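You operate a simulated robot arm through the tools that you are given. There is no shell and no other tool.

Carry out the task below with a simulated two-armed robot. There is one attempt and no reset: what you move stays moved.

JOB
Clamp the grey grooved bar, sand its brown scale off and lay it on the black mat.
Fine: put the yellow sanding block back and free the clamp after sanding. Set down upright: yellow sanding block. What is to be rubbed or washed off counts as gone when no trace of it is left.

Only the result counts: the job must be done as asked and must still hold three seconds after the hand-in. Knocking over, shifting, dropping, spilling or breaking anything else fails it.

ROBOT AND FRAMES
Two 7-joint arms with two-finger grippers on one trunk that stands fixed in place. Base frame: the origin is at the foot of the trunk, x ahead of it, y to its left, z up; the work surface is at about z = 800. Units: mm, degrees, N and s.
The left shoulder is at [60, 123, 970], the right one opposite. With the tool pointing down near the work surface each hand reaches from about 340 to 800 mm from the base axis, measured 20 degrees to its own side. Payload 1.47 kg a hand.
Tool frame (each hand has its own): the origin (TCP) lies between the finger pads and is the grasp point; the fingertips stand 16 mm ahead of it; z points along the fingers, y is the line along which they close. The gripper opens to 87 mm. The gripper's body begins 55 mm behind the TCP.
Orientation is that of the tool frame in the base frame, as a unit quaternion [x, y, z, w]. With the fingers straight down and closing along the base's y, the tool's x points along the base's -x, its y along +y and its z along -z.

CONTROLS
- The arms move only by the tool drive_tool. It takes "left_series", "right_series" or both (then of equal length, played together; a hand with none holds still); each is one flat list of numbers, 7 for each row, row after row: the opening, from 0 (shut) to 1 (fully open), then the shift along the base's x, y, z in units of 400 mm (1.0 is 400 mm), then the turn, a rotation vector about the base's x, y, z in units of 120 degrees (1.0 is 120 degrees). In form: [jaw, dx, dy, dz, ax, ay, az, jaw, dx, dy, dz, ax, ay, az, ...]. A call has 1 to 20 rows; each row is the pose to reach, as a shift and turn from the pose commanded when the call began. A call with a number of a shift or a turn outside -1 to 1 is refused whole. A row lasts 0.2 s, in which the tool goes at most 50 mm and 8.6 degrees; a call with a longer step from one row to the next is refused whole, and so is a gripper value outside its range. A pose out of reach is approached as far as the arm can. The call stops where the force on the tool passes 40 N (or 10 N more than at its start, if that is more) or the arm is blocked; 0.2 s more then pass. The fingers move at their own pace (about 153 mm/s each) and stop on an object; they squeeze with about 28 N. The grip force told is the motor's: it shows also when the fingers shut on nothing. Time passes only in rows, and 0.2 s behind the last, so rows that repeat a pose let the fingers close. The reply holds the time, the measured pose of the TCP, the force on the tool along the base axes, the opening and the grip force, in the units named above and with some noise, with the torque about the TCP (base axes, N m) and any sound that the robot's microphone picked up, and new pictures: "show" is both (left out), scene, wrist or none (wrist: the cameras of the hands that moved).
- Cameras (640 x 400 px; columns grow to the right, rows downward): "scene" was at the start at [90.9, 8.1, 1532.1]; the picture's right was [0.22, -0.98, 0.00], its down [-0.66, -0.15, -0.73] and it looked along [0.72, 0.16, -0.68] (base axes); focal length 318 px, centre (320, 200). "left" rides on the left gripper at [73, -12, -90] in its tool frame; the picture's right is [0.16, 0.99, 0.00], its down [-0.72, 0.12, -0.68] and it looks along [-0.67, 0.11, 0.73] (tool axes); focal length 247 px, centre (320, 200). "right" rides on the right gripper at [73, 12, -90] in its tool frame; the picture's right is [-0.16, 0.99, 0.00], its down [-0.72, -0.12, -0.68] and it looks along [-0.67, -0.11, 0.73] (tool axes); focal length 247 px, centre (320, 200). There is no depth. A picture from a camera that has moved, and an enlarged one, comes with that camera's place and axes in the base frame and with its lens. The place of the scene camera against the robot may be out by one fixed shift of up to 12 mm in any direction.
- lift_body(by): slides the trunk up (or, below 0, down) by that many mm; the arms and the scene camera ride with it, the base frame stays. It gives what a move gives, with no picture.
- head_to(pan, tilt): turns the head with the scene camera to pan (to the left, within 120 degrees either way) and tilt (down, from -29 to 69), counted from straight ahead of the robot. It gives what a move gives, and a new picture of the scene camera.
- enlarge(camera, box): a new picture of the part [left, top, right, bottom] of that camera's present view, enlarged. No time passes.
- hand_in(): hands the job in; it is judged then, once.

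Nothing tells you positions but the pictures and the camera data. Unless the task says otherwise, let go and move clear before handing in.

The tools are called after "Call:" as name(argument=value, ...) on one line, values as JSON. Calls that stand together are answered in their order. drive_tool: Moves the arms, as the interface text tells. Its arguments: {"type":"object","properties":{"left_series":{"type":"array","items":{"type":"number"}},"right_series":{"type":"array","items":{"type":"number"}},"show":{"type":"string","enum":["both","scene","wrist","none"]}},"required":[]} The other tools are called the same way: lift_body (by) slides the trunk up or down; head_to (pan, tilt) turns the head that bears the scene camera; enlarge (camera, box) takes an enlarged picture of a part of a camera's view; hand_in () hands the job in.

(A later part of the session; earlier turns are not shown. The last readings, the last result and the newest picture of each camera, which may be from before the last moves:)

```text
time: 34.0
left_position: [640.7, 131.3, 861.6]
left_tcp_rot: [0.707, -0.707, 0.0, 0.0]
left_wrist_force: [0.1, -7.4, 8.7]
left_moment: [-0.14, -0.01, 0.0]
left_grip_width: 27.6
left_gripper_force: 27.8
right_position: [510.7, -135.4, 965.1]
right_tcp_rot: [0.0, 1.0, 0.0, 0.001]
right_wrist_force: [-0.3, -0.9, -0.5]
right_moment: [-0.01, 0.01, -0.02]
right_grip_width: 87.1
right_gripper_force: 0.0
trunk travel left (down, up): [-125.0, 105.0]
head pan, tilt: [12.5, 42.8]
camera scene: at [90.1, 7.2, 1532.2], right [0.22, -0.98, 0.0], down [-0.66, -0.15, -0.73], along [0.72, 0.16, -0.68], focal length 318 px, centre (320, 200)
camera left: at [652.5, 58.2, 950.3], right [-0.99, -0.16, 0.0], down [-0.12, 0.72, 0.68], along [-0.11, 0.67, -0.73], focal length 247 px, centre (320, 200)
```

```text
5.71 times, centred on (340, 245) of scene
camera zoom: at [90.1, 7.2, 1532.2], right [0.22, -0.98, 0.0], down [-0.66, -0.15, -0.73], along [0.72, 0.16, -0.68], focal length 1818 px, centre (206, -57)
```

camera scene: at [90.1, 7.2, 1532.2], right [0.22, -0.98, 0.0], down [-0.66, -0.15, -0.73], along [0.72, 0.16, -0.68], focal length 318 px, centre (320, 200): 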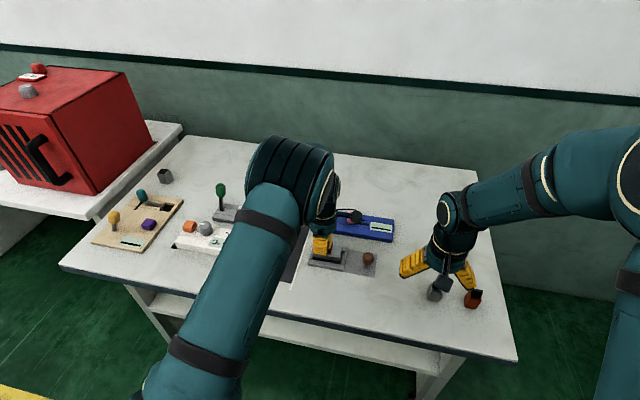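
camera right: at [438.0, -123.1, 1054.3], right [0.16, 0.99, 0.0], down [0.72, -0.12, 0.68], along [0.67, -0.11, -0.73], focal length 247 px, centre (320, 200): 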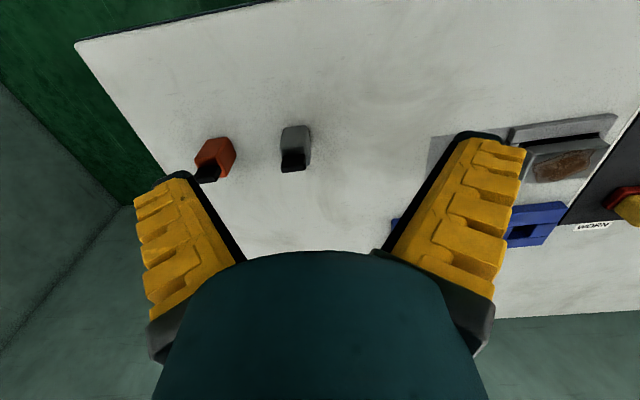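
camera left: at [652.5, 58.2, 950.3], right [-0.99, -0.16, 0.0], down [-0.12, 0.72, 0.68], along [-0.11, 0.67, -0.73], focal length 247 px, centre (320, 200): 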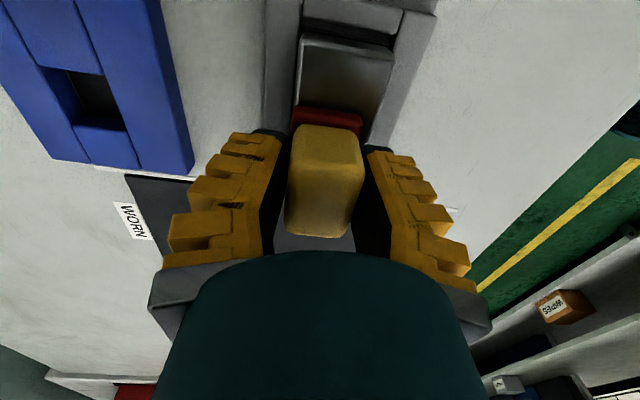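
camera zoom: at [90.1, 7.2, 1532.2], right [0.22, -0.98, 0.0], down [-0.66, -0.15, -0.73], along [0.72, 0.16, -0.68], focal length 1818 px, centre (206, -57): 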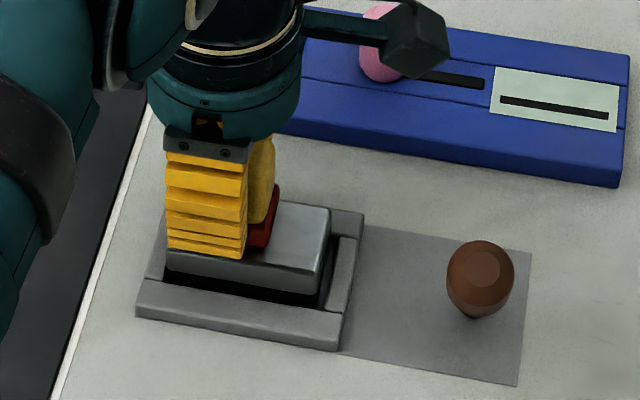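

The scale comes off. I'll do more passes on the low-x side and the middle for full cover, and then lift to inspect.

Call:
drive_tool(left_series=[0, -0.0125, 0, 0, 0, 0, 0, 0, -0.025, 0, 0, 0, 0, 0, 0, -0.025, -0.025, 0, 0, 0, 0, 0, -0.025, -0.05, 0, 0, 0, 0, 0, -0.025, -0.075, 0, 0, 0, 0, 0, -0.025, -0.09, 0, 0, 0, 0, 0, -0.025, -0.065, 0, 0, 0, 0, 0, -0.025, -0.04, 0, 0, 0, 0, 0, -0.025, -0.015, 0, 0, 0, 0, 0, -0.025, 0, 0, 0, 0, 0, 0, -0.0125, 0, 0, 0, 0, 0, 0, -0.0125, -0.025, 0, 0, 0, 0, 0, -0.0125, -0.05, 0, 0, 0, 0, 0, -0.0125, -0.075, 0, 0, 0, 0, 0, -0.0125, -0.09, 0, 0, 0, 0, 0, -0.0125, -0.065, 0, 0, 0, 0, 0, -0.0125, -0.045, 0, 0, 0, 0, 0, -0.0125, -0.045, 0.05, 0, 0, 0, 0, -0.0125, 0.05, 0.15, 0, 0, 0, 0, -0.0125, 0.1, 0.15, 0, 0, 0])

Call:
enlarge(camera="left", box=[200, 0, 440, 150])

Call:
enlarge(camera="scene", box=[290, 210, 390, 280])

Call:
enlarge(camera="right", box=[500, 100, 640, 200])

```text
refused: row 19 steps farther than a row can; nothing moved
```

```text
2.67 times, centred on (320, 75) of left
camera zoom: at [652.5, 58.2, 950.3], right [-0.99, -0.16, 0.0], down [-0.12, 0.72, 0.68], along [-0.11, 0.67, -0.73], focal length 659 px, centre (320, 533)
```

zoom: 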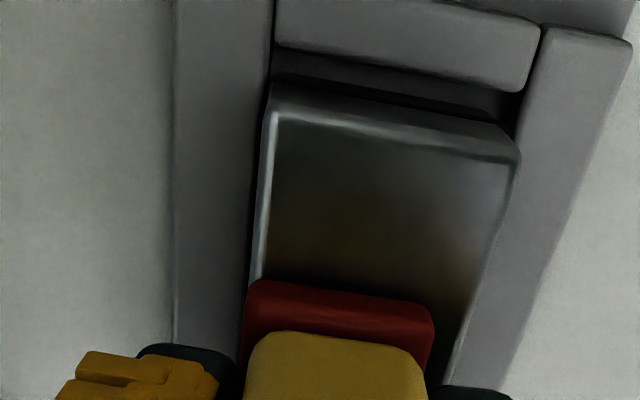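

```text
5.71 times, centred on (340, 245) of scene
camera zoom: at [90.1, 7.2, 1532.2], right [0.22, -0.98, 0.0], down [-0.66, -0.15, -0.73], along [0.72, 0.16, -0.68], focal length 1818 px, centre (206, -57)
```

zoom: 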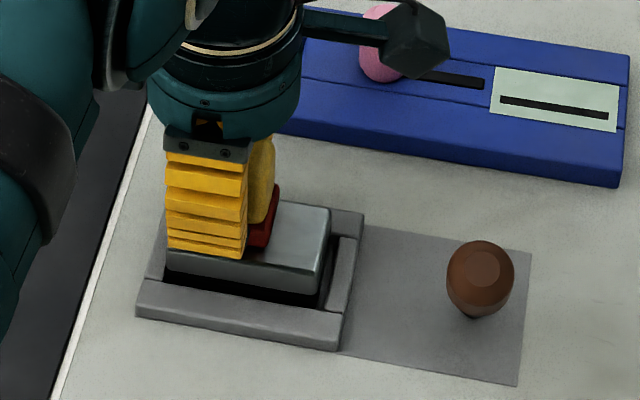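

```text
4.00 times, centred on (570, 150) of right
camera zoom: at [437.5, -123.5, 1054.5], right [0.16, 0.99, 0.0], down [0.72, -0.12, 0.68], along [0.67, -0.11, -0.73], focal length 988 px, centre (-680, 400)
```

zoom: 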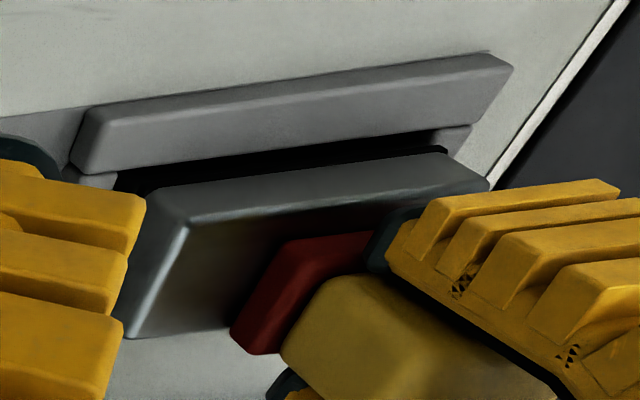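

The last rows stepped too far, so nothing moved; I'll resend with shorter lifting steps and end with a hover displaced toward the mat.

Call:
drive_tool(left_series=[0, -0.0125, 0, 0, 0, 0, 0, 0, -0.025, 0, 0, 0, 0, 0, 0, -0.025, -0.025, 0, 0, 0, 0, 0, -0.025, -0.05, 0, 0, 0, 0, 0, -0.025, -0.075, 0, 0, 0, 0, 0, -0.025, -0.09, 0, 0, 0, 0, 0, -0.025, -0.065, 0, 0, 0, 0, 0, -0.025, -0.04, 0, 0, 0, 0, 0, -0.025, -0.015, 0, 0, 0, 0, 0, -0.025, 0, 0, 0, 0, 0, 0, -0.0125, 0, 0, 0, 0, 0, 0, -0.0125, -0.025, 0, 0, 0, 0, 0, -0.0125, -0.05, 0, 0, 0, 0, 0, -0.0125, -0.075, 0, 0, 0, 0, 0, -0.0125, -0.09, 0, 0, 0, 0, 0, -0.0125, -0.065, 0, 0, 0, 0, 0, -0.0125, -0.045, 0, 0, 0, 0, 0, -0.0125, -0.045, 0.05, 0, 0, 0, 0, -0.0125, 0.03, 0.11, 0, 0, 0, 0, -0.0125, 0.1, 0.15, 0, 0, 0])

Call:
enlarge(camera="left", box=[200, 0, 440, 150])

Call:
enlarge(camera="scene", box=[290, 210, 390, 280])

Call:
enlarge(camera="right", box=[500, 100, 640, 200])

```text
time: 38.2
left_position: [635.4, 170.2, 920.4]
left_tcp_rot: [0.707, -0.707, 0.0, 0.001]
left_wrist_force: [-0.4, 0.3, 0.1]
left_moment: [-0.02, 0.01, -0.02]
left_grip_width: 26.2
left_gripper_force: 27.8
right_position: [511.3, -134.8, 964.7]
right_tcp_rot: [0.0, 1.0, -0.001, 0.0]
right_wrist_force: [0.1, -0.2, -0.6]
right_moment: [-0.01, 0.0, -0.03]
right_grip_width: 87.1
right_gripper_force: 0.1
trunk travel left (down, up): [-125.0, 105.0]
head pan, tilt: [12.5, 42.8]
camera scene: at [90.5, 8.1, 1532.1], right [0.22, -0.98, 0.0], down [-0.66, -0.15, -0.73], along [0.72, 0.16, -0.68], focal length 318 px, centre (320, 200)
camera left: at [647.5, 98.6, 1009.1], right [-0.99, -0.16, 0.0], down [-0.12, 0.72, 0.68], along [-0.11, 0.67, -0.73], focal length 247 px, centre (320, 200)
```

scene: 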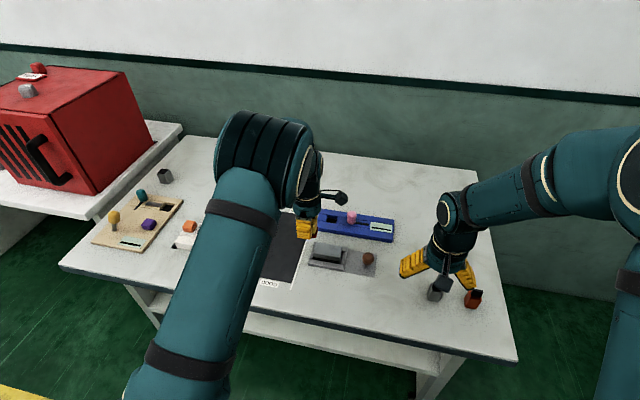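
left: 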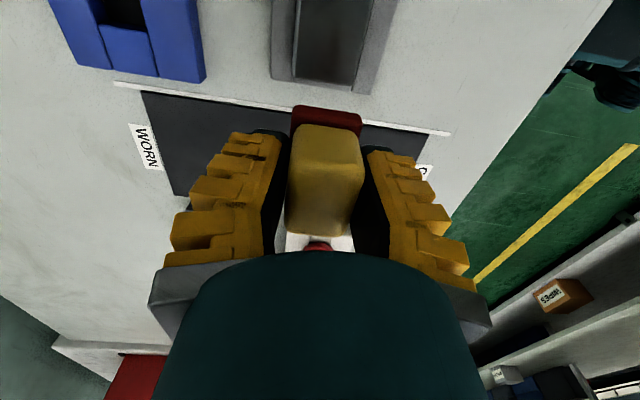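

```text
2.67 times, centred on (320, 75) of left
camera zoom: at [647.5, 98.6, 1009.1], right [-0.99, -0.16, 0.0], down [-0.12, 0.72, 0.68], along [-0.11, 0.67, -0.73], focal length 659 px, centre (320, 533)
```

zoom: 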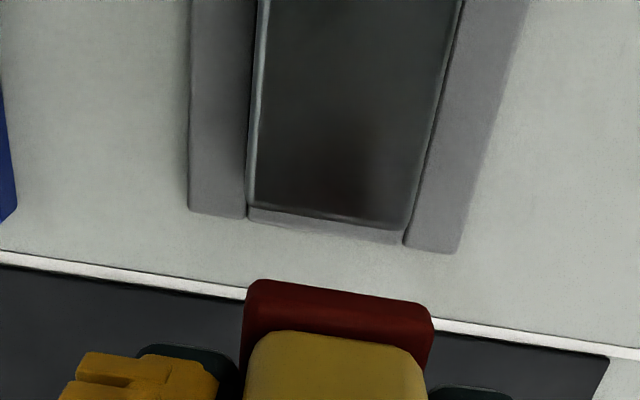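

```text
5.71 times, centred on (340, 245) of scene
camera zoom: at [90.5, 8.1, 1532.1], right [0.22, -0.98, 0.0], down [-0.66, -0.15, -0.73], along [0.72, 0.16, -0.68], focal length 1818 px, centre (206, -57)
```

zoom: 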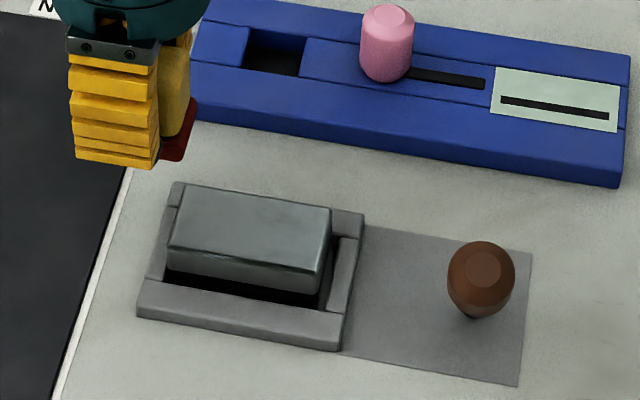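

```text
4.00 times, centred on (570, 150) of right
camera zoom: at [437.8, -123.0, 1054.4], right [0.16, 0.99, 0.0], down [0.72, -0.12, 0.68], along [0.67, -0.11, -0.73], focal length 988 px, centre (-680, 400)
```

zoom: 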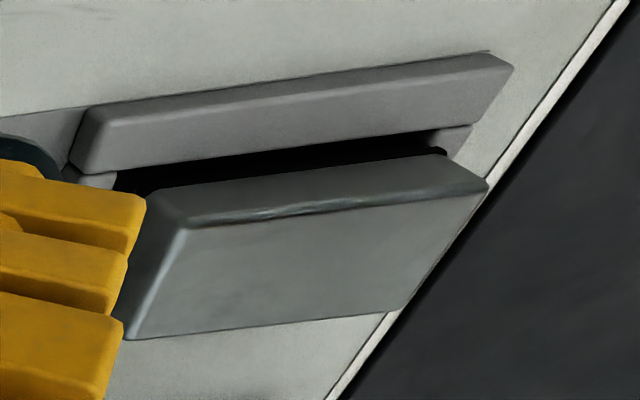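

The top face looks clean. I'll zoom in tightly to check for any remaining trace.

Call:
enlarge(camera="scene", box=[314, 238, 354, 266])

Call:
enlarge(camera="left", box=[270, 0, 400, 95])

Call:
enlarge(camera="right", box=[520, 130, 625, 190])

```text
14.29 times, centred on (334, 252) of scene
camera zoom: at [90.5, 8.1, 1532.1], right [0.22, -0.98, 0.0], down [-0.66, -0.15, -0.73], along [0.72, 0.16, -0.68], focal length 4546 px, centre (120, -543)
```

zoom: 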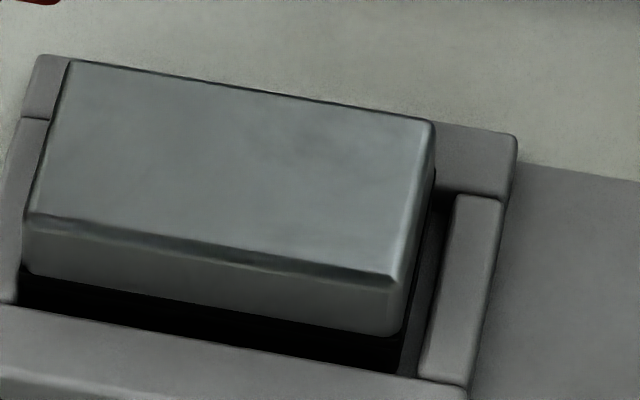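

```text
4.21 times, centred on (335, 48) of left
camera zoom: at [647.5, 98.6, 1009.1], right [-0.99, -0.16, 0.0], down [-0.12, 0.72, 0.68], along [-0.11, 0.67, -0.73], focal length 1040 px, centre (257, 842)
```

zoom: 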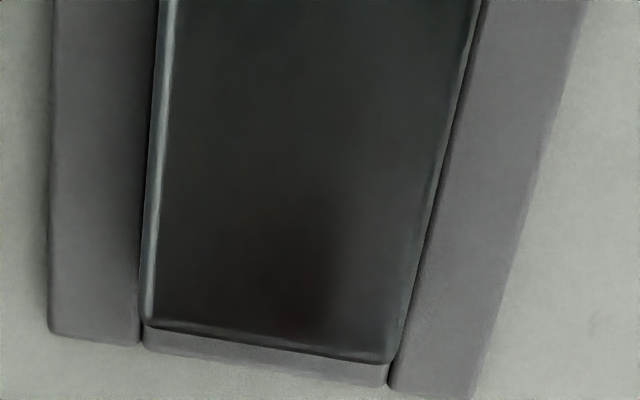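

```text
6.10 times, centred on (572, 160) of right
camera zoom: at [437.8, -123.0, 1054.4], right [0.16, 0.99, 0.0], down [0.72, -0.12, 0.68], along [0.67, -0.11, -0.73], focal length 1505 px, centre (-1219, 444)
```

zoom: 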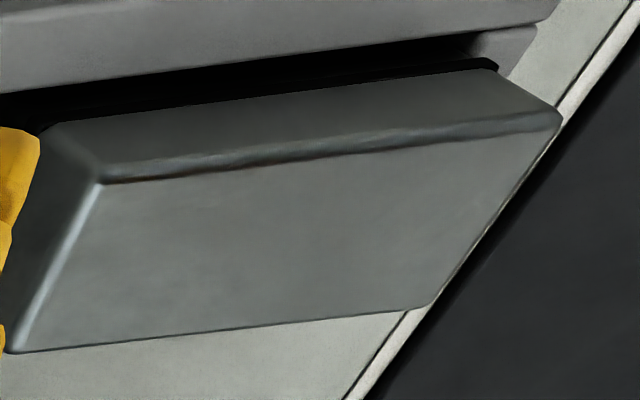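

The face is clean. Now I'll return the sanding block to its original spot on the mat, first stopping 2 mm above its original height.

Call:
drive_tool(left_series=[0, 0.045, 0.0416, 0, 0, 0, -0.0083, 0, 0.09, 0.0831, 0, 0, 0, -0.0167, 0, 0.1343, 0.1247, 0, 0, 0, -0.025, 0, 0.179, 0.1662, 0, 0, 0, -0.0333, 0, 0.2238, 0.2078, -0.03, 0, 0, -0.0417, 0, 0.2238, 0.2078, -0.12, 0, 0, -0.0417, 0, 0.2238, 0.2078, -0.19, 0, 0, -0.0417, 0, 0.2238, 0.2078, -0.212, 0, 0, -0.0417, 0, 0.2238, 0.2078, -0.2185, 0, 0, -0.0417, 0, 0.2238, 0.2078, -0.2185, 0, 0, -0.0417])

Call:
enlarge(camera="left", box=[200, 60, 440, 260])

Call:
enlarge(camera="scene", box=[250, 190, 330, 240])

```text
time: 40.4
left_position: [724.3, 255.5, 832.6]
left_tcp_rot: [-0.675, 0.738, 0.0, 0.0]
left_wrist_force: [-0.4, 0.0, -0.5]
left_moment: [0.0, 0.02, -0.04]
left_grip_width: 26.2
left_gripper_force: 28.0
right_position: [511.5, -135.4, 965.2]
right_tcp_rot: [0.001, 1.0, 0.0, 0.0]
right_wrist_force: [0.2, -0.5, -0.2]
right_moment: [-0.03, 0.01, -0.03]
right_grip_width: 87.1
right_gripper_force: 0.0
trunk travel left (down, up): [-125.0, 105.0]
head pan, tilt: [12.5, 42.8]
camera scene: at [90.9, 8.1, 1532.1], right [0.22, -0.98, 0.0], down [-0.66, -0.15, -0.73], along [0.72, 0.16, -0.68], focal length 318 px, centre (320, 200)
camera left: at [730.6, 181.2, 921.8], right [-1.0, -0.07, 0.0], down [-0.05, 0.73, 0.68], along [-0.05, 0.68, -0.73], focal length 247 px, centre (320, 200)
```

scene: 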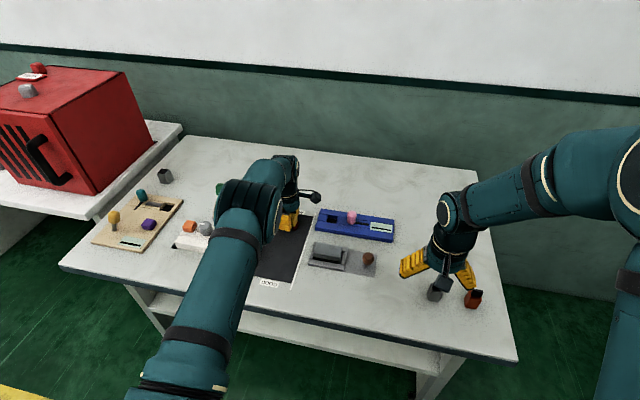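
left: 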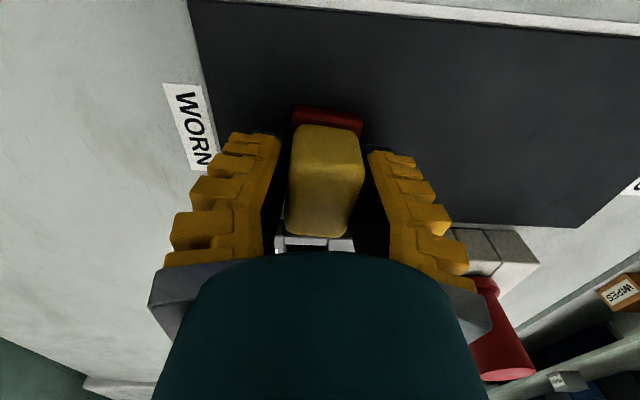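

```text
2.00 times, centred on (320, 160) of left
camera zoom: at [730.6, 181.2, 921.8], right [-1.0, -0.07, 0.0], down [-0.05, 0.73, 0.68], along [-0.05, 0.68, -0.73], focal length 494 px, centre (320, 280)
```

zoom: 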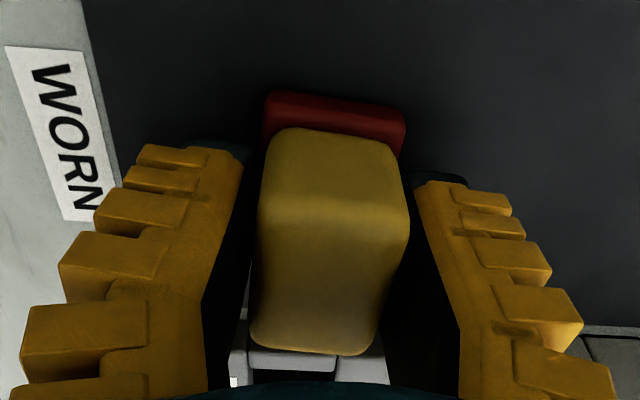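

```text
8.00 times, centred on (290, 215) of scene
camera zoom: at [90.9, 8.1, 1532.1], right [0.22, -0.98, 0.0], down [-0.66, -0.15, -0.73], along [0.72, 0.16, -0.68], focal length 2546 px, centre (560, 80)
```

zoom: 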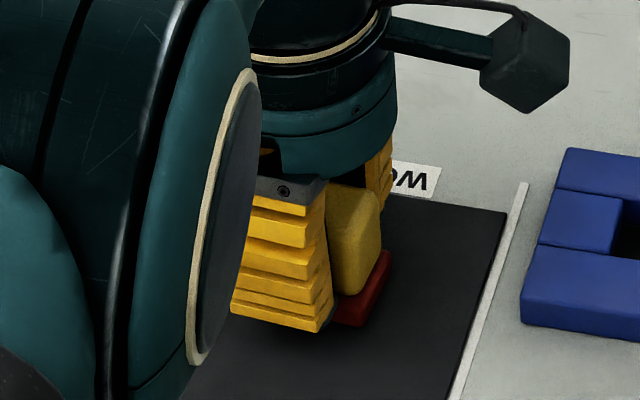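

The block is over its place. Lowering the last 2 mm until contact.

Call:
drive_tool(left_series=[0, 0, 0, -0.0025, 0, 0, 0, 0, 0, 0, -0.004, 0, 0, 0, 0, 0, 0, -0.005, 0, 0, 0, 0, 0, 0, -0.005, 0, 0, 0], show="none")

```text
time: 41.4
left_position: [725.7, 256.0, 832.3]
left_tcp_rot: [-0.676, 0.737, 0.0, -0.001]
left_wrist_force: [-0.5, 0.7, 8.9]
left_moment: [-0.03, -0.03, 0.03]
left_grip_width: 26.9
left_gripper_force: 28.1
right_position: [510.1, -135.7, 964.9]
right_tcp_rot: [0.0, 1.0, 0.0, 0.0]
right_wrist_force: [-0.3, 0.6, 0.4]
right_moment: [0.0, -0.02, 0.0]
right_grip_width: 87.0
right_gripper_force: 0.3
trunk travel left (down, up): [-125.0, 105.0]
head pan, tilt: [12.5, 42.8]
```

The block stands on the mat. Releasing it and rising straight up.

Call:
drive_tool(left_series=[0, 0, 0, 0.002, 0, 0, 0, 0.8, 0, 0, 0.002, 0, 0, 0, 0.8, 0, 0, 0.002, 0, 0, 0, 0.8, 0, 0, 0.002, 0, 0, 0, 0.8, 0, 0, 0.04, 0, 0, 0, 0.8, 0, 0, 0.12, 0, 0, 0, 0.8, 0, 0, 0.22, 0, 0, 0, 0.8, 0, 0, 0.3, 0, 0, 0, 0.8, 0, 0, 0.3, 0, 0, 0])

Call:
enlarge(camera="left", box=[200, 0, 440, 160])

Call:
enlarge(camera="scene", box=[240, 180, 400, 290])

```text
time: 43.4
left_position: [724.2, 253.7, 950.1]
left_tcp_rot: [-0.676, 0.737, 0.0, 0.001]
left_wrist_force: [0.9, -0.5, 0.1]
left_moment: [-0.01, 0.01, 0.02]
left_grip_width: 73.1
left_gripper_force: 2.9
right_position: [512.1, -134.7, 964.4]
right_tcp_rot: [0.0, 1.0, 0.0, 0.0]
right_wrist_force: [0.5, 0.3, 0.0]
right_moment: [-0.04, 0.01, 0.02]
right_grip_width: 87.0
right_gripper_force: 0.0
trunk travel left (down, up): [-125.0, 105.0]
head pan, tilt: [12.5, 42.8]
camera scene: at [91.3, 8.2, 1532.0], right [0.22, -0.98, 0.0], down [-0.66, -0.15, -0.73], along [0.72, 0.16, -0.68], focal length 318 px, centre (320, 200)
camera left: at [730.6, 180.8, 1040.0], right [-1.0, -0.07, 0.0], down [-0.05, 0.73, 0.68], along [-0.05, 0.68, -0.73], focal length 247 px, centre (320, 200)
```

scene: 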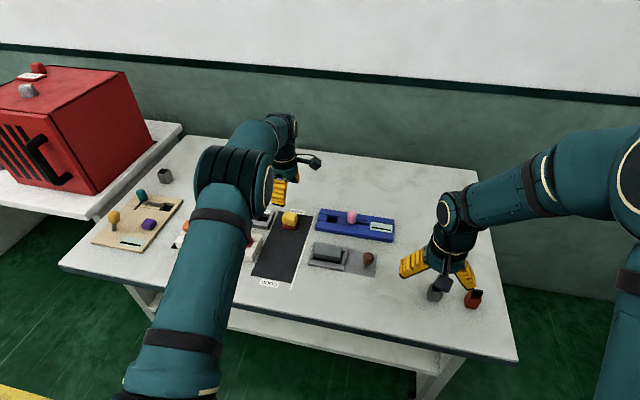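
left: 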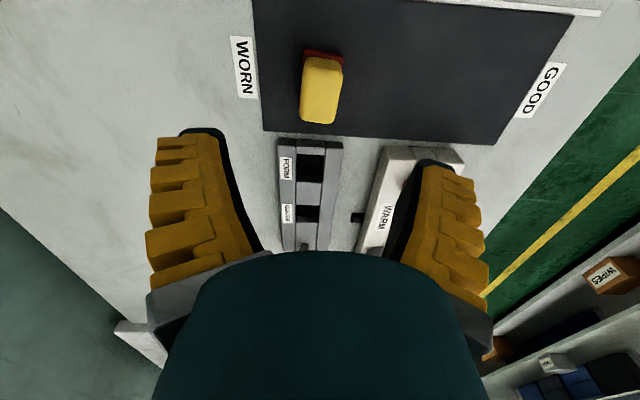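

```text
2.50 times, centred on (320, 80) of left
camera zoom: at [730.6, 180.8, 1040.0], right [-1.0, -0.07, 0.0], down [-0.05, 0.73, 0.68], along [-0.05, 0.68, -0.73], focal length 617 px, centre (320, 500)
```

zoom: 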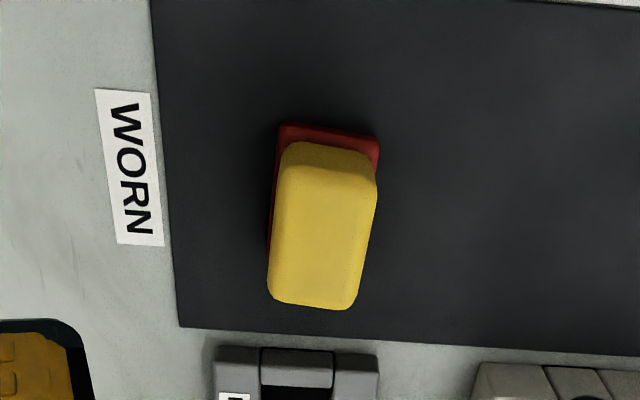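

```text
3.64 times, centred on (320, 235) of scene
camera zoom: at [91.3, 8.2, 1532.0], right [0.22, -0.98, 0.0], down [-0.66, -0.15, -0.73], along [0.72, 0.16, -0.68], focal length 1157 px, centre (320, 73)
```

zoom: 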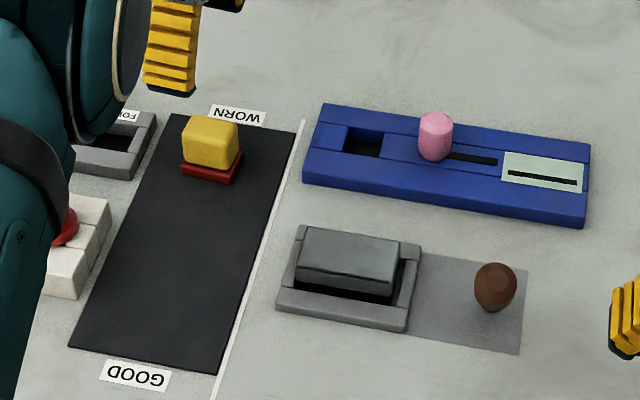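

The sanding block is back, upright. Now the right hand goes back to the lever knob to free the clamp.

Call:
drive_tool(right_series=[1, 0.0456, 0.07, 0, 0, 0, 0, 1, 0.0912, 0.14, 0, 0, 0, 0, 1, 0.1368, 0.21, 0, 0, 0, 0, 1, 0.1824, 0.28, 0, 0, 0, 0, 1, 0.228, 0.35, 0, 0, 0, 0, 1, 0.228, 0.35, -0.04, 0, 0, 0, 1, 0.228, 0.35, -0.04, 0, 0, 0])

Call:
enlarge(camera="right", box=[220, 50, 440, 200])

```text
time: 45.0
left_position: [725.1, 255.4, 951.3]
left_tcp_rot: [-0.676, 0.737, 0.0, 0.001]
left_wrist_force: [0.0, -1.0, 0.2]
left_moment: [0.01, 0.0, -0.01]
left_grip_width: 73.0
left_gripper_force: 1.8
right_position: [602.1, 4.7, 949.5]
right_tcp_rot: [0.0, 1.0, -0.001, 0.0]
right_wrist_force: [0.3, -0.3, -0.2]
right_moment: [-0.01, 0.0, 0.01]
right_grip_width: 87.1
right_gripper_force: 0.1
trunk travel left (down, up): [-125.0, 105.0]
head pan, tilt: [12.5, 42.8]
camera scene: at [90.9, 8.3, 1532.1], right [0.22, -0.98, 0.0], down [-0.66, -0.15, -0.73], along [0.72, 0.16, -0.68], focal length 318 px, centre (320, 200)
camera right: at [529.0, 17.1, 1038.4], right [0.16, 0.99, 0.0], down [0.72, -0.12, 0.68], along [0.67, -0.11, -0.73], focal length 247 px, centre (320, 200)
```

scene: 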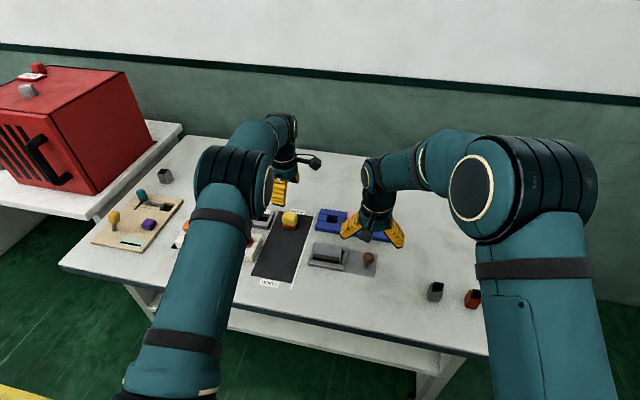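
right: 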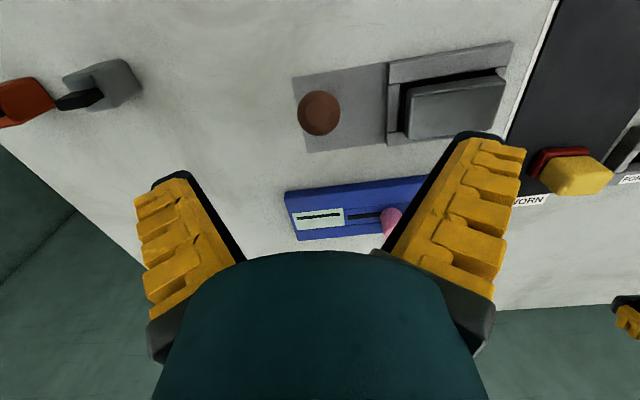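

```text
2.67 times, centred on (330, 125) of right
camera zoom: at [529.0, 17.1, 1038.4], right [0.16, 0.99, 0.0], down [0.72, -0.12, 0.68], along [0.67, -0.11, -0.73], focal length 659 px, centre (293, 400)
```

zoom: 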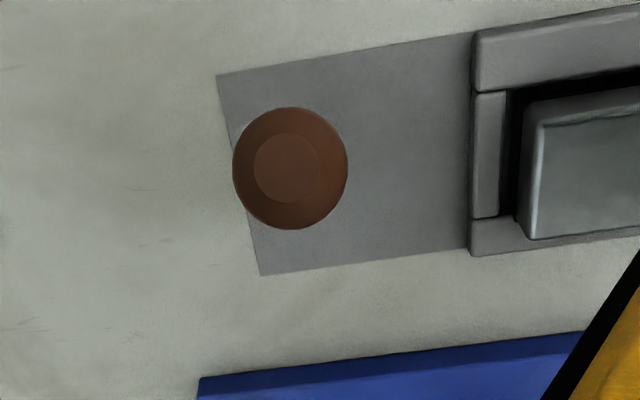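

Aligned with the knob. Lowering and gripping.

Call:
drive_tool(right_series=[1, 0.002, 0.001, -0.1, 0, 0, 0, 1, 0.002, 0.001, -0.17, 0, 0, 0, 1, 0.002, 0.001, -0.207, 0, 0, 0, 1, 0.002, 0.001, -0.207, 0, 0, 0, 0, 0.002, 0.001, -0.207, 0, 0, 0, 0, 0.002, 0.001, -0.207, 0, 0, 0, 0, 0.002, 0.001, -0.207, 0, 0, 0], show="wrist")

```text
time: 46.6
left_position: [723.4, 253.5, 952.0]
left_tcp_rot: [-0.676, 0.737, 0.0, 0.0]
left_wrist_force: [0.2, 0.2, 0.0]
left_moment: [-0.05, 0.03, -0.01]
left_grip_width: 73.3
left_gripper_force: 2.2
right_position: [603.2, 4.5, 867.5]
right_tcp_rot: [0.0, 1.0, 0.001, 0.002]
right_wrist_force: [4.4, -2.4, 9.7]
right_moment: [-0.05, -0.47, -0.03]
right_grip_width: 22.3
right_gripper_force: 29.6
trunk travel left (down, up): [-125.0, 105.0]
head pan, tilt: [12.5, 42.8]
camera right: at [530.4, 16.5, 956.4], right [0.16, 0.99, 0.0], down [0.72, -0.12, 0.68], along [0.67, -0.11, -0.73], focal length 247 px, centre (320, 200)
```

right: 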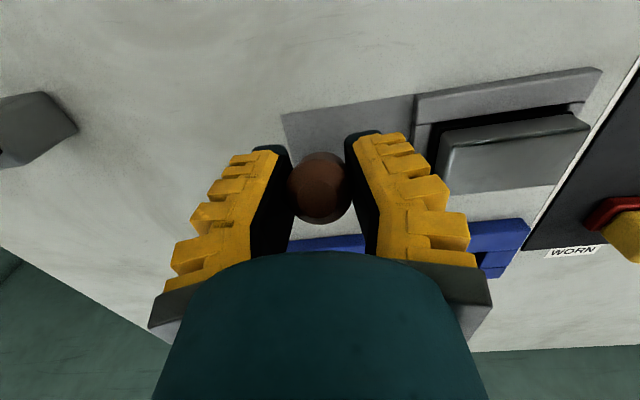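

Gripped again. Swinging the lever back along the arc to its original open position.

Call:
drive_tool(right_series=[0, 0.0214, 0, 0.0081, 0, 0, 0, 0, 0.0452, 0, 0.0136, 0, 0, 0, 0, 0.0695, 0, 0.0157, 0, 0, 0, 0, 0.0939, 0, 0.0144, 0, 0, 0, 0, 0.1179, 0, 0.0098, 0, 0, 0, 0, 0.1381, 0, 0.003, 0, 0, 0, 0, 0.152, 0, -0.0033, 0, 0, 0, 0, 0.1574, 0, -0.0062, 0, 0, 0])

Call:
enlarge(camera="scene", box=[300, 200, 420, 280])

```text
time: 48.4
left_position: [721.9, 255.0, 952.4]
left_tcp_rot: [-0.675, 0.737, -0.001, 0.001]
left_wrist_force: [1.0, 0.0, 0.4]
left_moment: [0.0, 0.0, 0.0]
left_grip_width: 73.1
left_gripper_force: 3.1
right_position: [664.3, 5.0, 866.4]
right_tcp_rot: [0.0, 1.0, 0.001, 0.002]
right_wrist_force: [-23.5, -7.7, 18.5]
right_moment: [-0.05, 0.67, -0.02]
right_grip_width: 23.5
right_gripper_force: 30.4
trunk travel left (down, up): [-125.0, 105.0]
head pan, tilt: [12.5, 42.8]
camera scene: at [86.8, 7.3, 1532.5], right [0.22, -0.98, 0.0], down [-0.66, -0.15, -0.74], along [0.72, 0.16, -0.68], focal length 318 px, centre (320, 200)
camera right: at [590.9, 16.7, 955.6], right [0.16, 0.99, 0.0], down [0.72, -0.12, 0.68], along [0.67, -0.11, -0.73], focal length 247 px, centre (320, 200)
```

scene: 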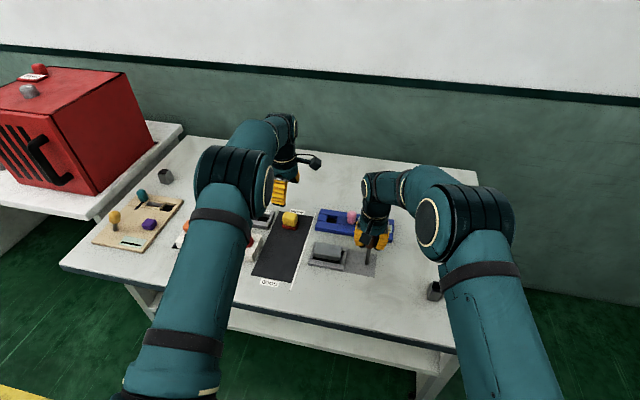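
right: 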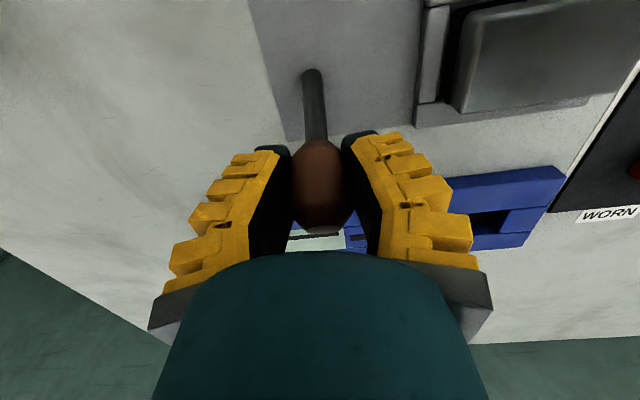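

```text
5.00 times, centred on (360, 240) of scene
camera zoom: at [86.8, 7.3, 1532.5], right [0.22, -0.98, 0.0], down [-0.66, -0.15, -0.74], along [0.72, 0.16, -0.68], focal length 1591 px, centre (120, 0)
```

zoom: 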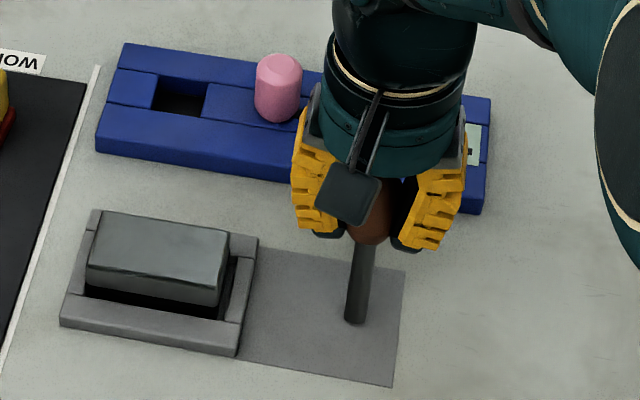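

The lever is back at its open stop. Easing off, releasing the knob, and moving the right hand clear.

Call:
drive_tool(right_series=[0, -0.004, 0, 0.003, 0, 0, 0, 0, -0.004, 0, 0.003, 0, 0, 0, 1, -0.004, 0, 0.003, 0, 0, 0, 1, -0.004, 0, 0.003, 0, 0, 0, 1, -0.004, 0, 0.003, 0, 0, 0, 1, -0.004, 0, 0.1, 0, 0, 0, 1, -0.004, 0, 0.2, 0, 0, 0, 1, -0.06, -0.07, 0.25, 0, 0, 0, 1, -0.12, -0.15, 0.25, 0, 0, 0, 1, -0.2, -0.23, 0.25, 0, 0, 0, 1, -0.28, -0.31, 0.25, 0, 0, 0, 1, -0.35, -0.38, 0.25, 0, 0, 0, 1, -0.35, -0.38, 0.25, 0, 0, 0])

Call:
enlarge(camera="scene", box=[300, 200, 420, 280])

```text
time: 51.2
left_position: [724.8, 254.4, 951.1]
left_tcp_rot: [-0.676, 0.737, 0.0, 0.0]
left_wrist_force: [-0.8, 0.4, -0.1]
left_moment: [-0.02, 0.0, -0.01]
left_grip_width: 73.2
left_gripper_force: 2.0
right_position: [527.2, -144.0, 964.3]
right_tcp_rot: [0.0, 1.0, 0.0, 0.0]
right_wrist_force: [-0.8, 0.0, 0.9]
right_moment: [-0.02, 0.01, 0.03]
right_grip_width: 87.0
right_gripper_force: 0.1
trunk travel left (down, up): [-125.0, 105.0]
head pan, tilt: [12.5, 42.8]
camera scene: at [91.5, 8.3, 1532.0], right [0.22, -0.98, 0.0], down [-0.66, -0.15, -0.73], along [0.72, 0.16, -0.68], focal length 318 px, centre (320, 200)
camera right: at [453.7, -133.8, 1054.0], right [0.16, 0.99, 0.0], down [0.72, -0.12, 0.68], along [0.67, -0.11, -0.73], focal length 247 px, centre (320, 200)
```

scene: 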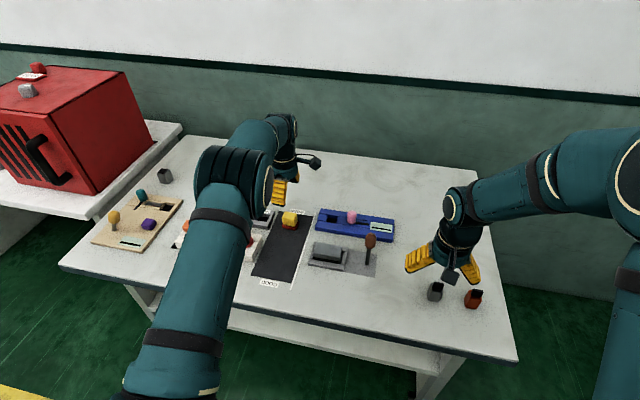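
right: 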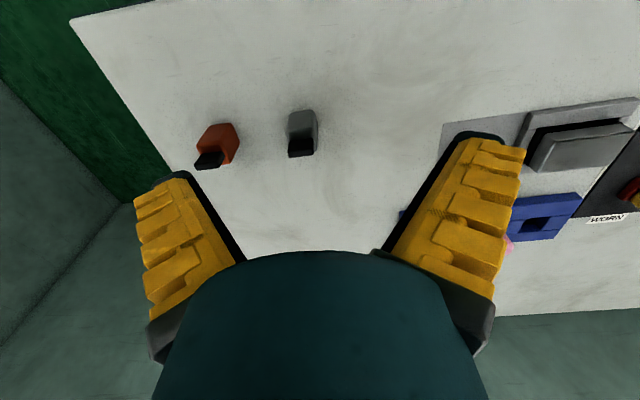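

```text
5.00 times, centred on (360, 240) of scene
camera zoom: at [91.5, 8.3, 1532.0], right [0.22, -0.98, 0.0], down [-0.66, -0.15, -0.73], along [0.72, 0.16, -0.68], focal length 1591 px, centre (120, 0)
```

zoom: 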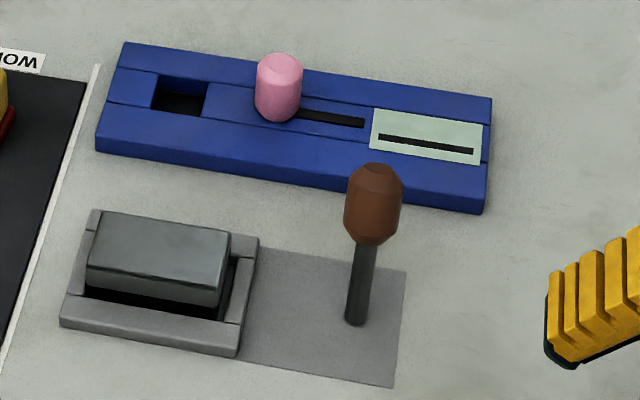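

The lever is in its original open position; the clamp is free. Now the left hand returns above the bar and I'll measure it again.

Call:
drive_tool(left_series=[0.8, -0.0444, -0.0692, 0, 0, 0, 0.0083, 0.8, -0.0888, -0.1384, 0, 0, 0, 0.0167, 0.8, -0.1332, -0.2076, 0, 0, 0, 0.025, 0.8, -0.1776, -0.2768, -0.04, 0, 0, 0.0333, 0.8, -0.222, -0.346, -0.09, 0, 0, 0.0417, 0.8, -0.222, -0.346, -0.09, 0, 0, 0.0417])

Call:
enlarge(camera="left", box=[200, 0, 440, 160])

```text
time: 52.6
left_position: [637.7, 116.0, 915.2]
left_tcp_rot: [-0.707, 0.708, -0.001, 0.0]
left_wrist_force: [-0.4, 0.9, -1.0]
left_moment: [0.02, 0.01, 0.03]
left_grip_width: 73.2
left_gripper_force: 2.5
right_position: [526.9, -145.8, 964.3]
right_tcp_rot: [0.0, 1.0, 0.0, -0.001]
right_wrist_force: [-0.1, 0.4, -0.2]
right_moment: [-0.03, 0.01, 0.0]
right_grip_width: 86.9
right_gripper_force: 0.0
trunk travel left (down, up): [-125.0, 105.0]
head pan, tilt: [12.5, 42.8]
camera scene: at [91.0, 8.4, 1532.1], right [0.22, -0.98, 0.0], down [-0.66, -0.15, -0.73], along [0.72, 0.16, -0.68], focal length 318 px, centre (320, 200)
camera left: at [648.8, 43.8, 1004.5], right [-0.99, -0.16, 0.0], down [-0.12, 0.72, 0.68], along [-0.11, 0.67, -0.73], focal length 247 px, centre (320, 200)
```

scene: 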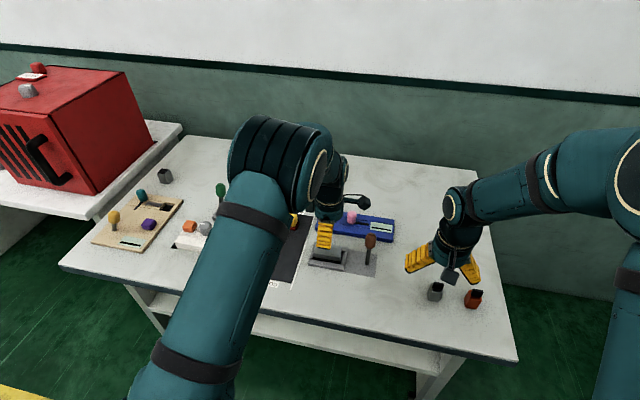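
left: 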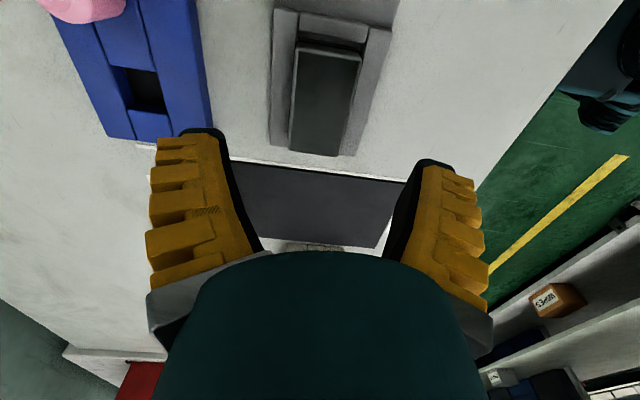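

```text
2.50 times, centred on (320, 80) of left
camera zoom: at [648.8, 43.8, 1004.5], right [-0.99, -0.16, 0.0], down [-0.12, 0.72, 0.68], along [-0.11, 0.67, -0.73], focal length 617 px, centre (320, 500)
```

zoom: 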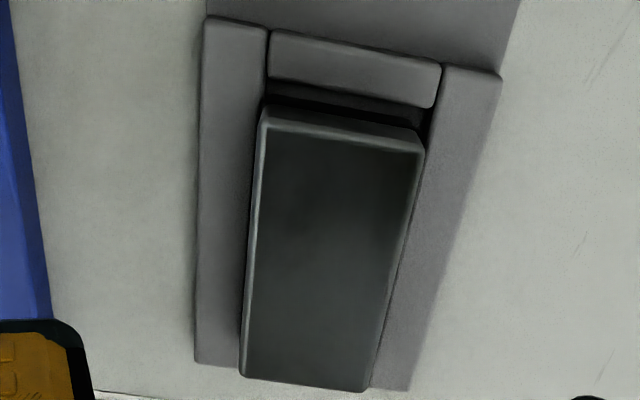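

The bar has only slid about 3 mm within the recess; it's centred at (636.6, 117). Lowering and gripping it.

Call:
drive_tool(left_series=[0.8, 0, 0.001, -0.1, 0, 0, 0, 0.8, 0, 0.001, -0.18, 0, 0, 0, 0.8, 0, 0.001, -0.21, 0, 0, 0, 0.8, 0, 0.001, -0.21, 0, 0, 0, 0, 0, 0.001, -0.21, 0, 0, 0, 0, 0, 0.001, -0.21, 0, 0, 0, 0, 0, 0.001, -0.21, 0, 0, 0], show="wrist")

```text
time: 54.2
left_position: [636.7, 116.8, 830.9]
left_tcp_rot: [0.707, -0.707, 0.0, 0.0]
left_wrist_force: [-2.5, 0.0, 2.8]
left_moment: [-0.05, -0.03, 0.04]
left_grip_width: 38.8
left_gripper_force: 28.2
right_position: [525.6, -144.6, 966.0]
right_tcp_rot: [0.0, 1.0, 0.0, 0.0]
right_wrist_force: [0.0, 0.5, 0.1]
right_moment: [-0.01, 0.02, -0.02]
right_grip_width: 87.0
right_gripper_force: 0.0
trunk travel left (down, up): [-125.0, 105.0]
head pan, tilt: [12.5, 42.8]
camera left: at [648.7, 43.8, 920.7], right [-0.99, -0.16, 0.0], down [-0.12, 0.72, 0.68], along [-0.11, 0.67, -0.73], focal length 247 px, centre (320, 200)
```

left: 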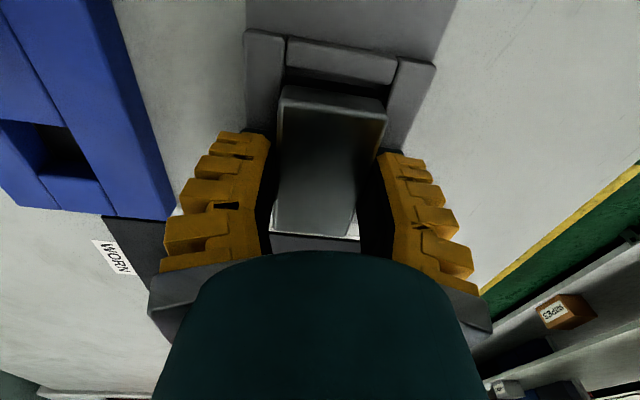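

The bar is gripped. I'll lift it gently out of the recess first.

Call:
drive_tool(left_series=[0, 0, 0, 0.01, 0, 0, 0, 0, 0, 0, 0.03, 0, 0, 0, 0, 0, 0, 0.08, 0, 0, 0, 0, 0, 0, 0.15, 0, 0, 0, 0, -0.0244, 0.0676, 0.15, 0, 0, 0, 0, -0.0488, 0.1352, 0.15, 0, 0, 0, 0, -0.0732, 0.2028, 0.15, 0, 0, 0, 0, -0.0976, 0.2704, 0.15, 0, 0, 0, 0, -0.122, 0.338, 0.15, 0, 0, 0, 0, -0.122, 0.338, 0.15, 0, 0, 0])

Call:
enlarge(camera="scene", box=[230, 190, 410, 300])

Call:
enlarge(camera="left", box=[160, 0, 480, 260])

```text
time: 56.4
left_position: [587.6, 253.4, 891.0]
left_tcp_rot: [-0.707, 0.707, 0.0, 0.0]
left_wrist_force: [0.3, -0.7, -2.2]
left_moment: [-0.04, -0.02, -0.01]
left_grip_width: 38.4
left_gripper_force: 27.5
right_position: [526.8, -144.8, 964.1]
right_tcp_rot: [0.0, 1.0, 0.0, 0.0]
right_wrist_force: [0.3, 0.1, -0.1]
right_moment: [0.0, 0.02, 0.03]
right_grip_width: 86.9
right_gripper_force: 0.1
trunk travel left (down, up): [-125.0, 105.0]
head pan, tilt: [12.5, 42.8]
camera scene: at [91.2, 7.9, 1532.1], right [0.22, -0.98, 0.0], down [-0.66, -0.15, -0.73], along [0.72, 0.16, -0.68], focal length 318 px, centre (320, 200)
camera left: at [599.9, 179.6, 979.9], right [-0.99, -0.16, 0.0], down [-0.12, 0.72, 0.68], along [-0.11, 0.67, -0.73], focal length 247 px, centre (320, 200)
```

scene: 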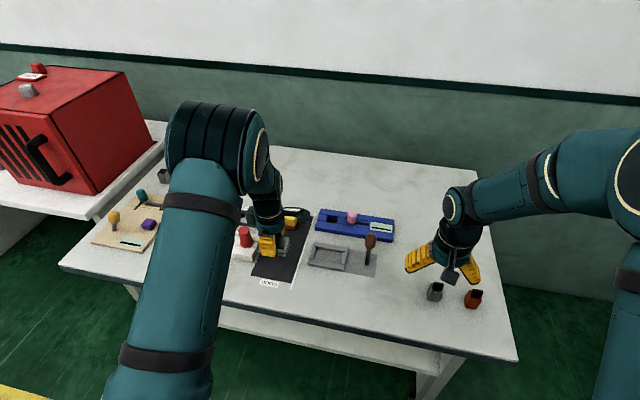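
left: 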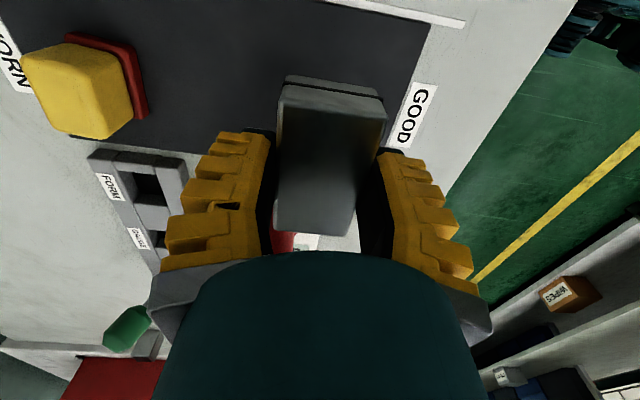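

```text
3.56 times, centred on (320, 245) of scene
camera zoom: at [91.2, 7.9, 1532.1], right [0.22, -0.98, 0.0], down [-0.66, -0.15, -0.73], along [0.72, 0.16, -0.68], focal length 1132 px, centre (320, 40)
```

zoom: 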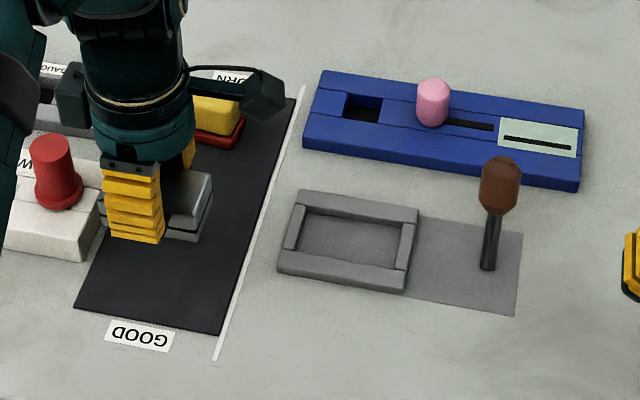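

```text
1.54 times, centred on (320, 130) of left
camera zoom: at [599.9, 179.6, 979.9], right [-0.99, -0.16, 0.0], down [-0.12, 0.72, 0.68], along [-0.11, 0.67, -0.73], focal length 380 px, centre (320, 308)
```

zoom: 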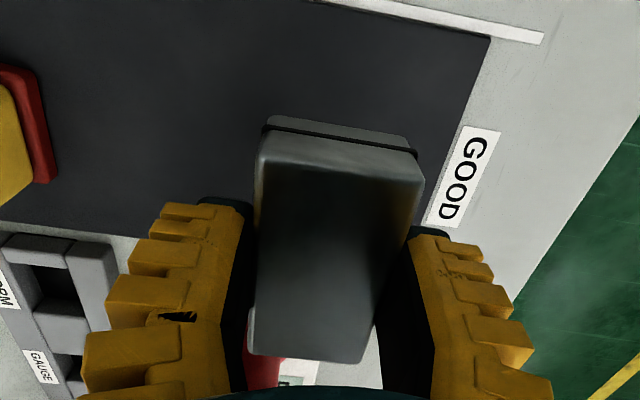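

The bar hangs over the GOOD end of the mat. Lowering to just above it.

Call:
drive_tool(left_series=[0, 0, -0.005, -0.06, 0, 0, 0, 0, 0, -0.005, -0.11, 0, 0, 0, 0, 0, -0.005, -0.13, 0, 0, 0, 0, 0, -0.005, -0.1375, 0, 0, 0, 0, 0, -0.005, -0.141, 0, 0, 0, 0, 0, -0.005, -0.141, 0, 0, 0], show="none")

```text
time: 57.8
left_position: [588.0, 250.8, 834.8]
left_tcp_rot: [-0.707, 0.707, 0.001, 0.0]
left_wrist_force: [-0.8, -0.6, 1.1]
left_moment: [-0.08, -0.01, -0.04]
left_grip_width: 38.0
left_gripper_force: 27.9
right_position: [525.9, -145.2, 964.1]
right_tcp_rot: [0.0, 1.0, 0.0, 0.0]
right_wrist_force: [0.0, -0.8, 0.3]
right_moment: [0.0, 0.01, -0.01]
right_grip_width: 86.9
right_gripper_force: 0.1
trunk travel left (down, up): [-125.0, 105.0]
head pan, tilt: [12.5, 42.8]
```

Call:
drive_tool(left_series=[0, 0, 0, -0.002, 0, 0, 0, 0, 0, 0, -0.003, 0, 0, 0, 0, 0, 0, -0.003, 0, 0, 0], show="none")

```text
time: 58.6
left_position: [587.1, 250.5, 834.2]
left_tcp_rot: [0.707, -0.707, 0.0, -0.001]
left_wrist_force: [-0.3, 1.1, 11.0]
left_moment: [-0.11, 0.03, -0.04]
left_grip_width: 39.2
left_gripper_force: 27.3
right_position: [526.8, -145.9, 964.8]
right_tcp_rot: [0.0, 1.0, 0.0, 0.001]
right_wrist_force: [0.1, -0.7, 0.5]
right_moment: [0.0, -0.03, 0.0]
right_grip_width: 87.0
right_gripper_force: 0.0
trunk travel left (down, up): [-125.0, 105.0]
head pan, tilt: [12.5, 42.8]
```

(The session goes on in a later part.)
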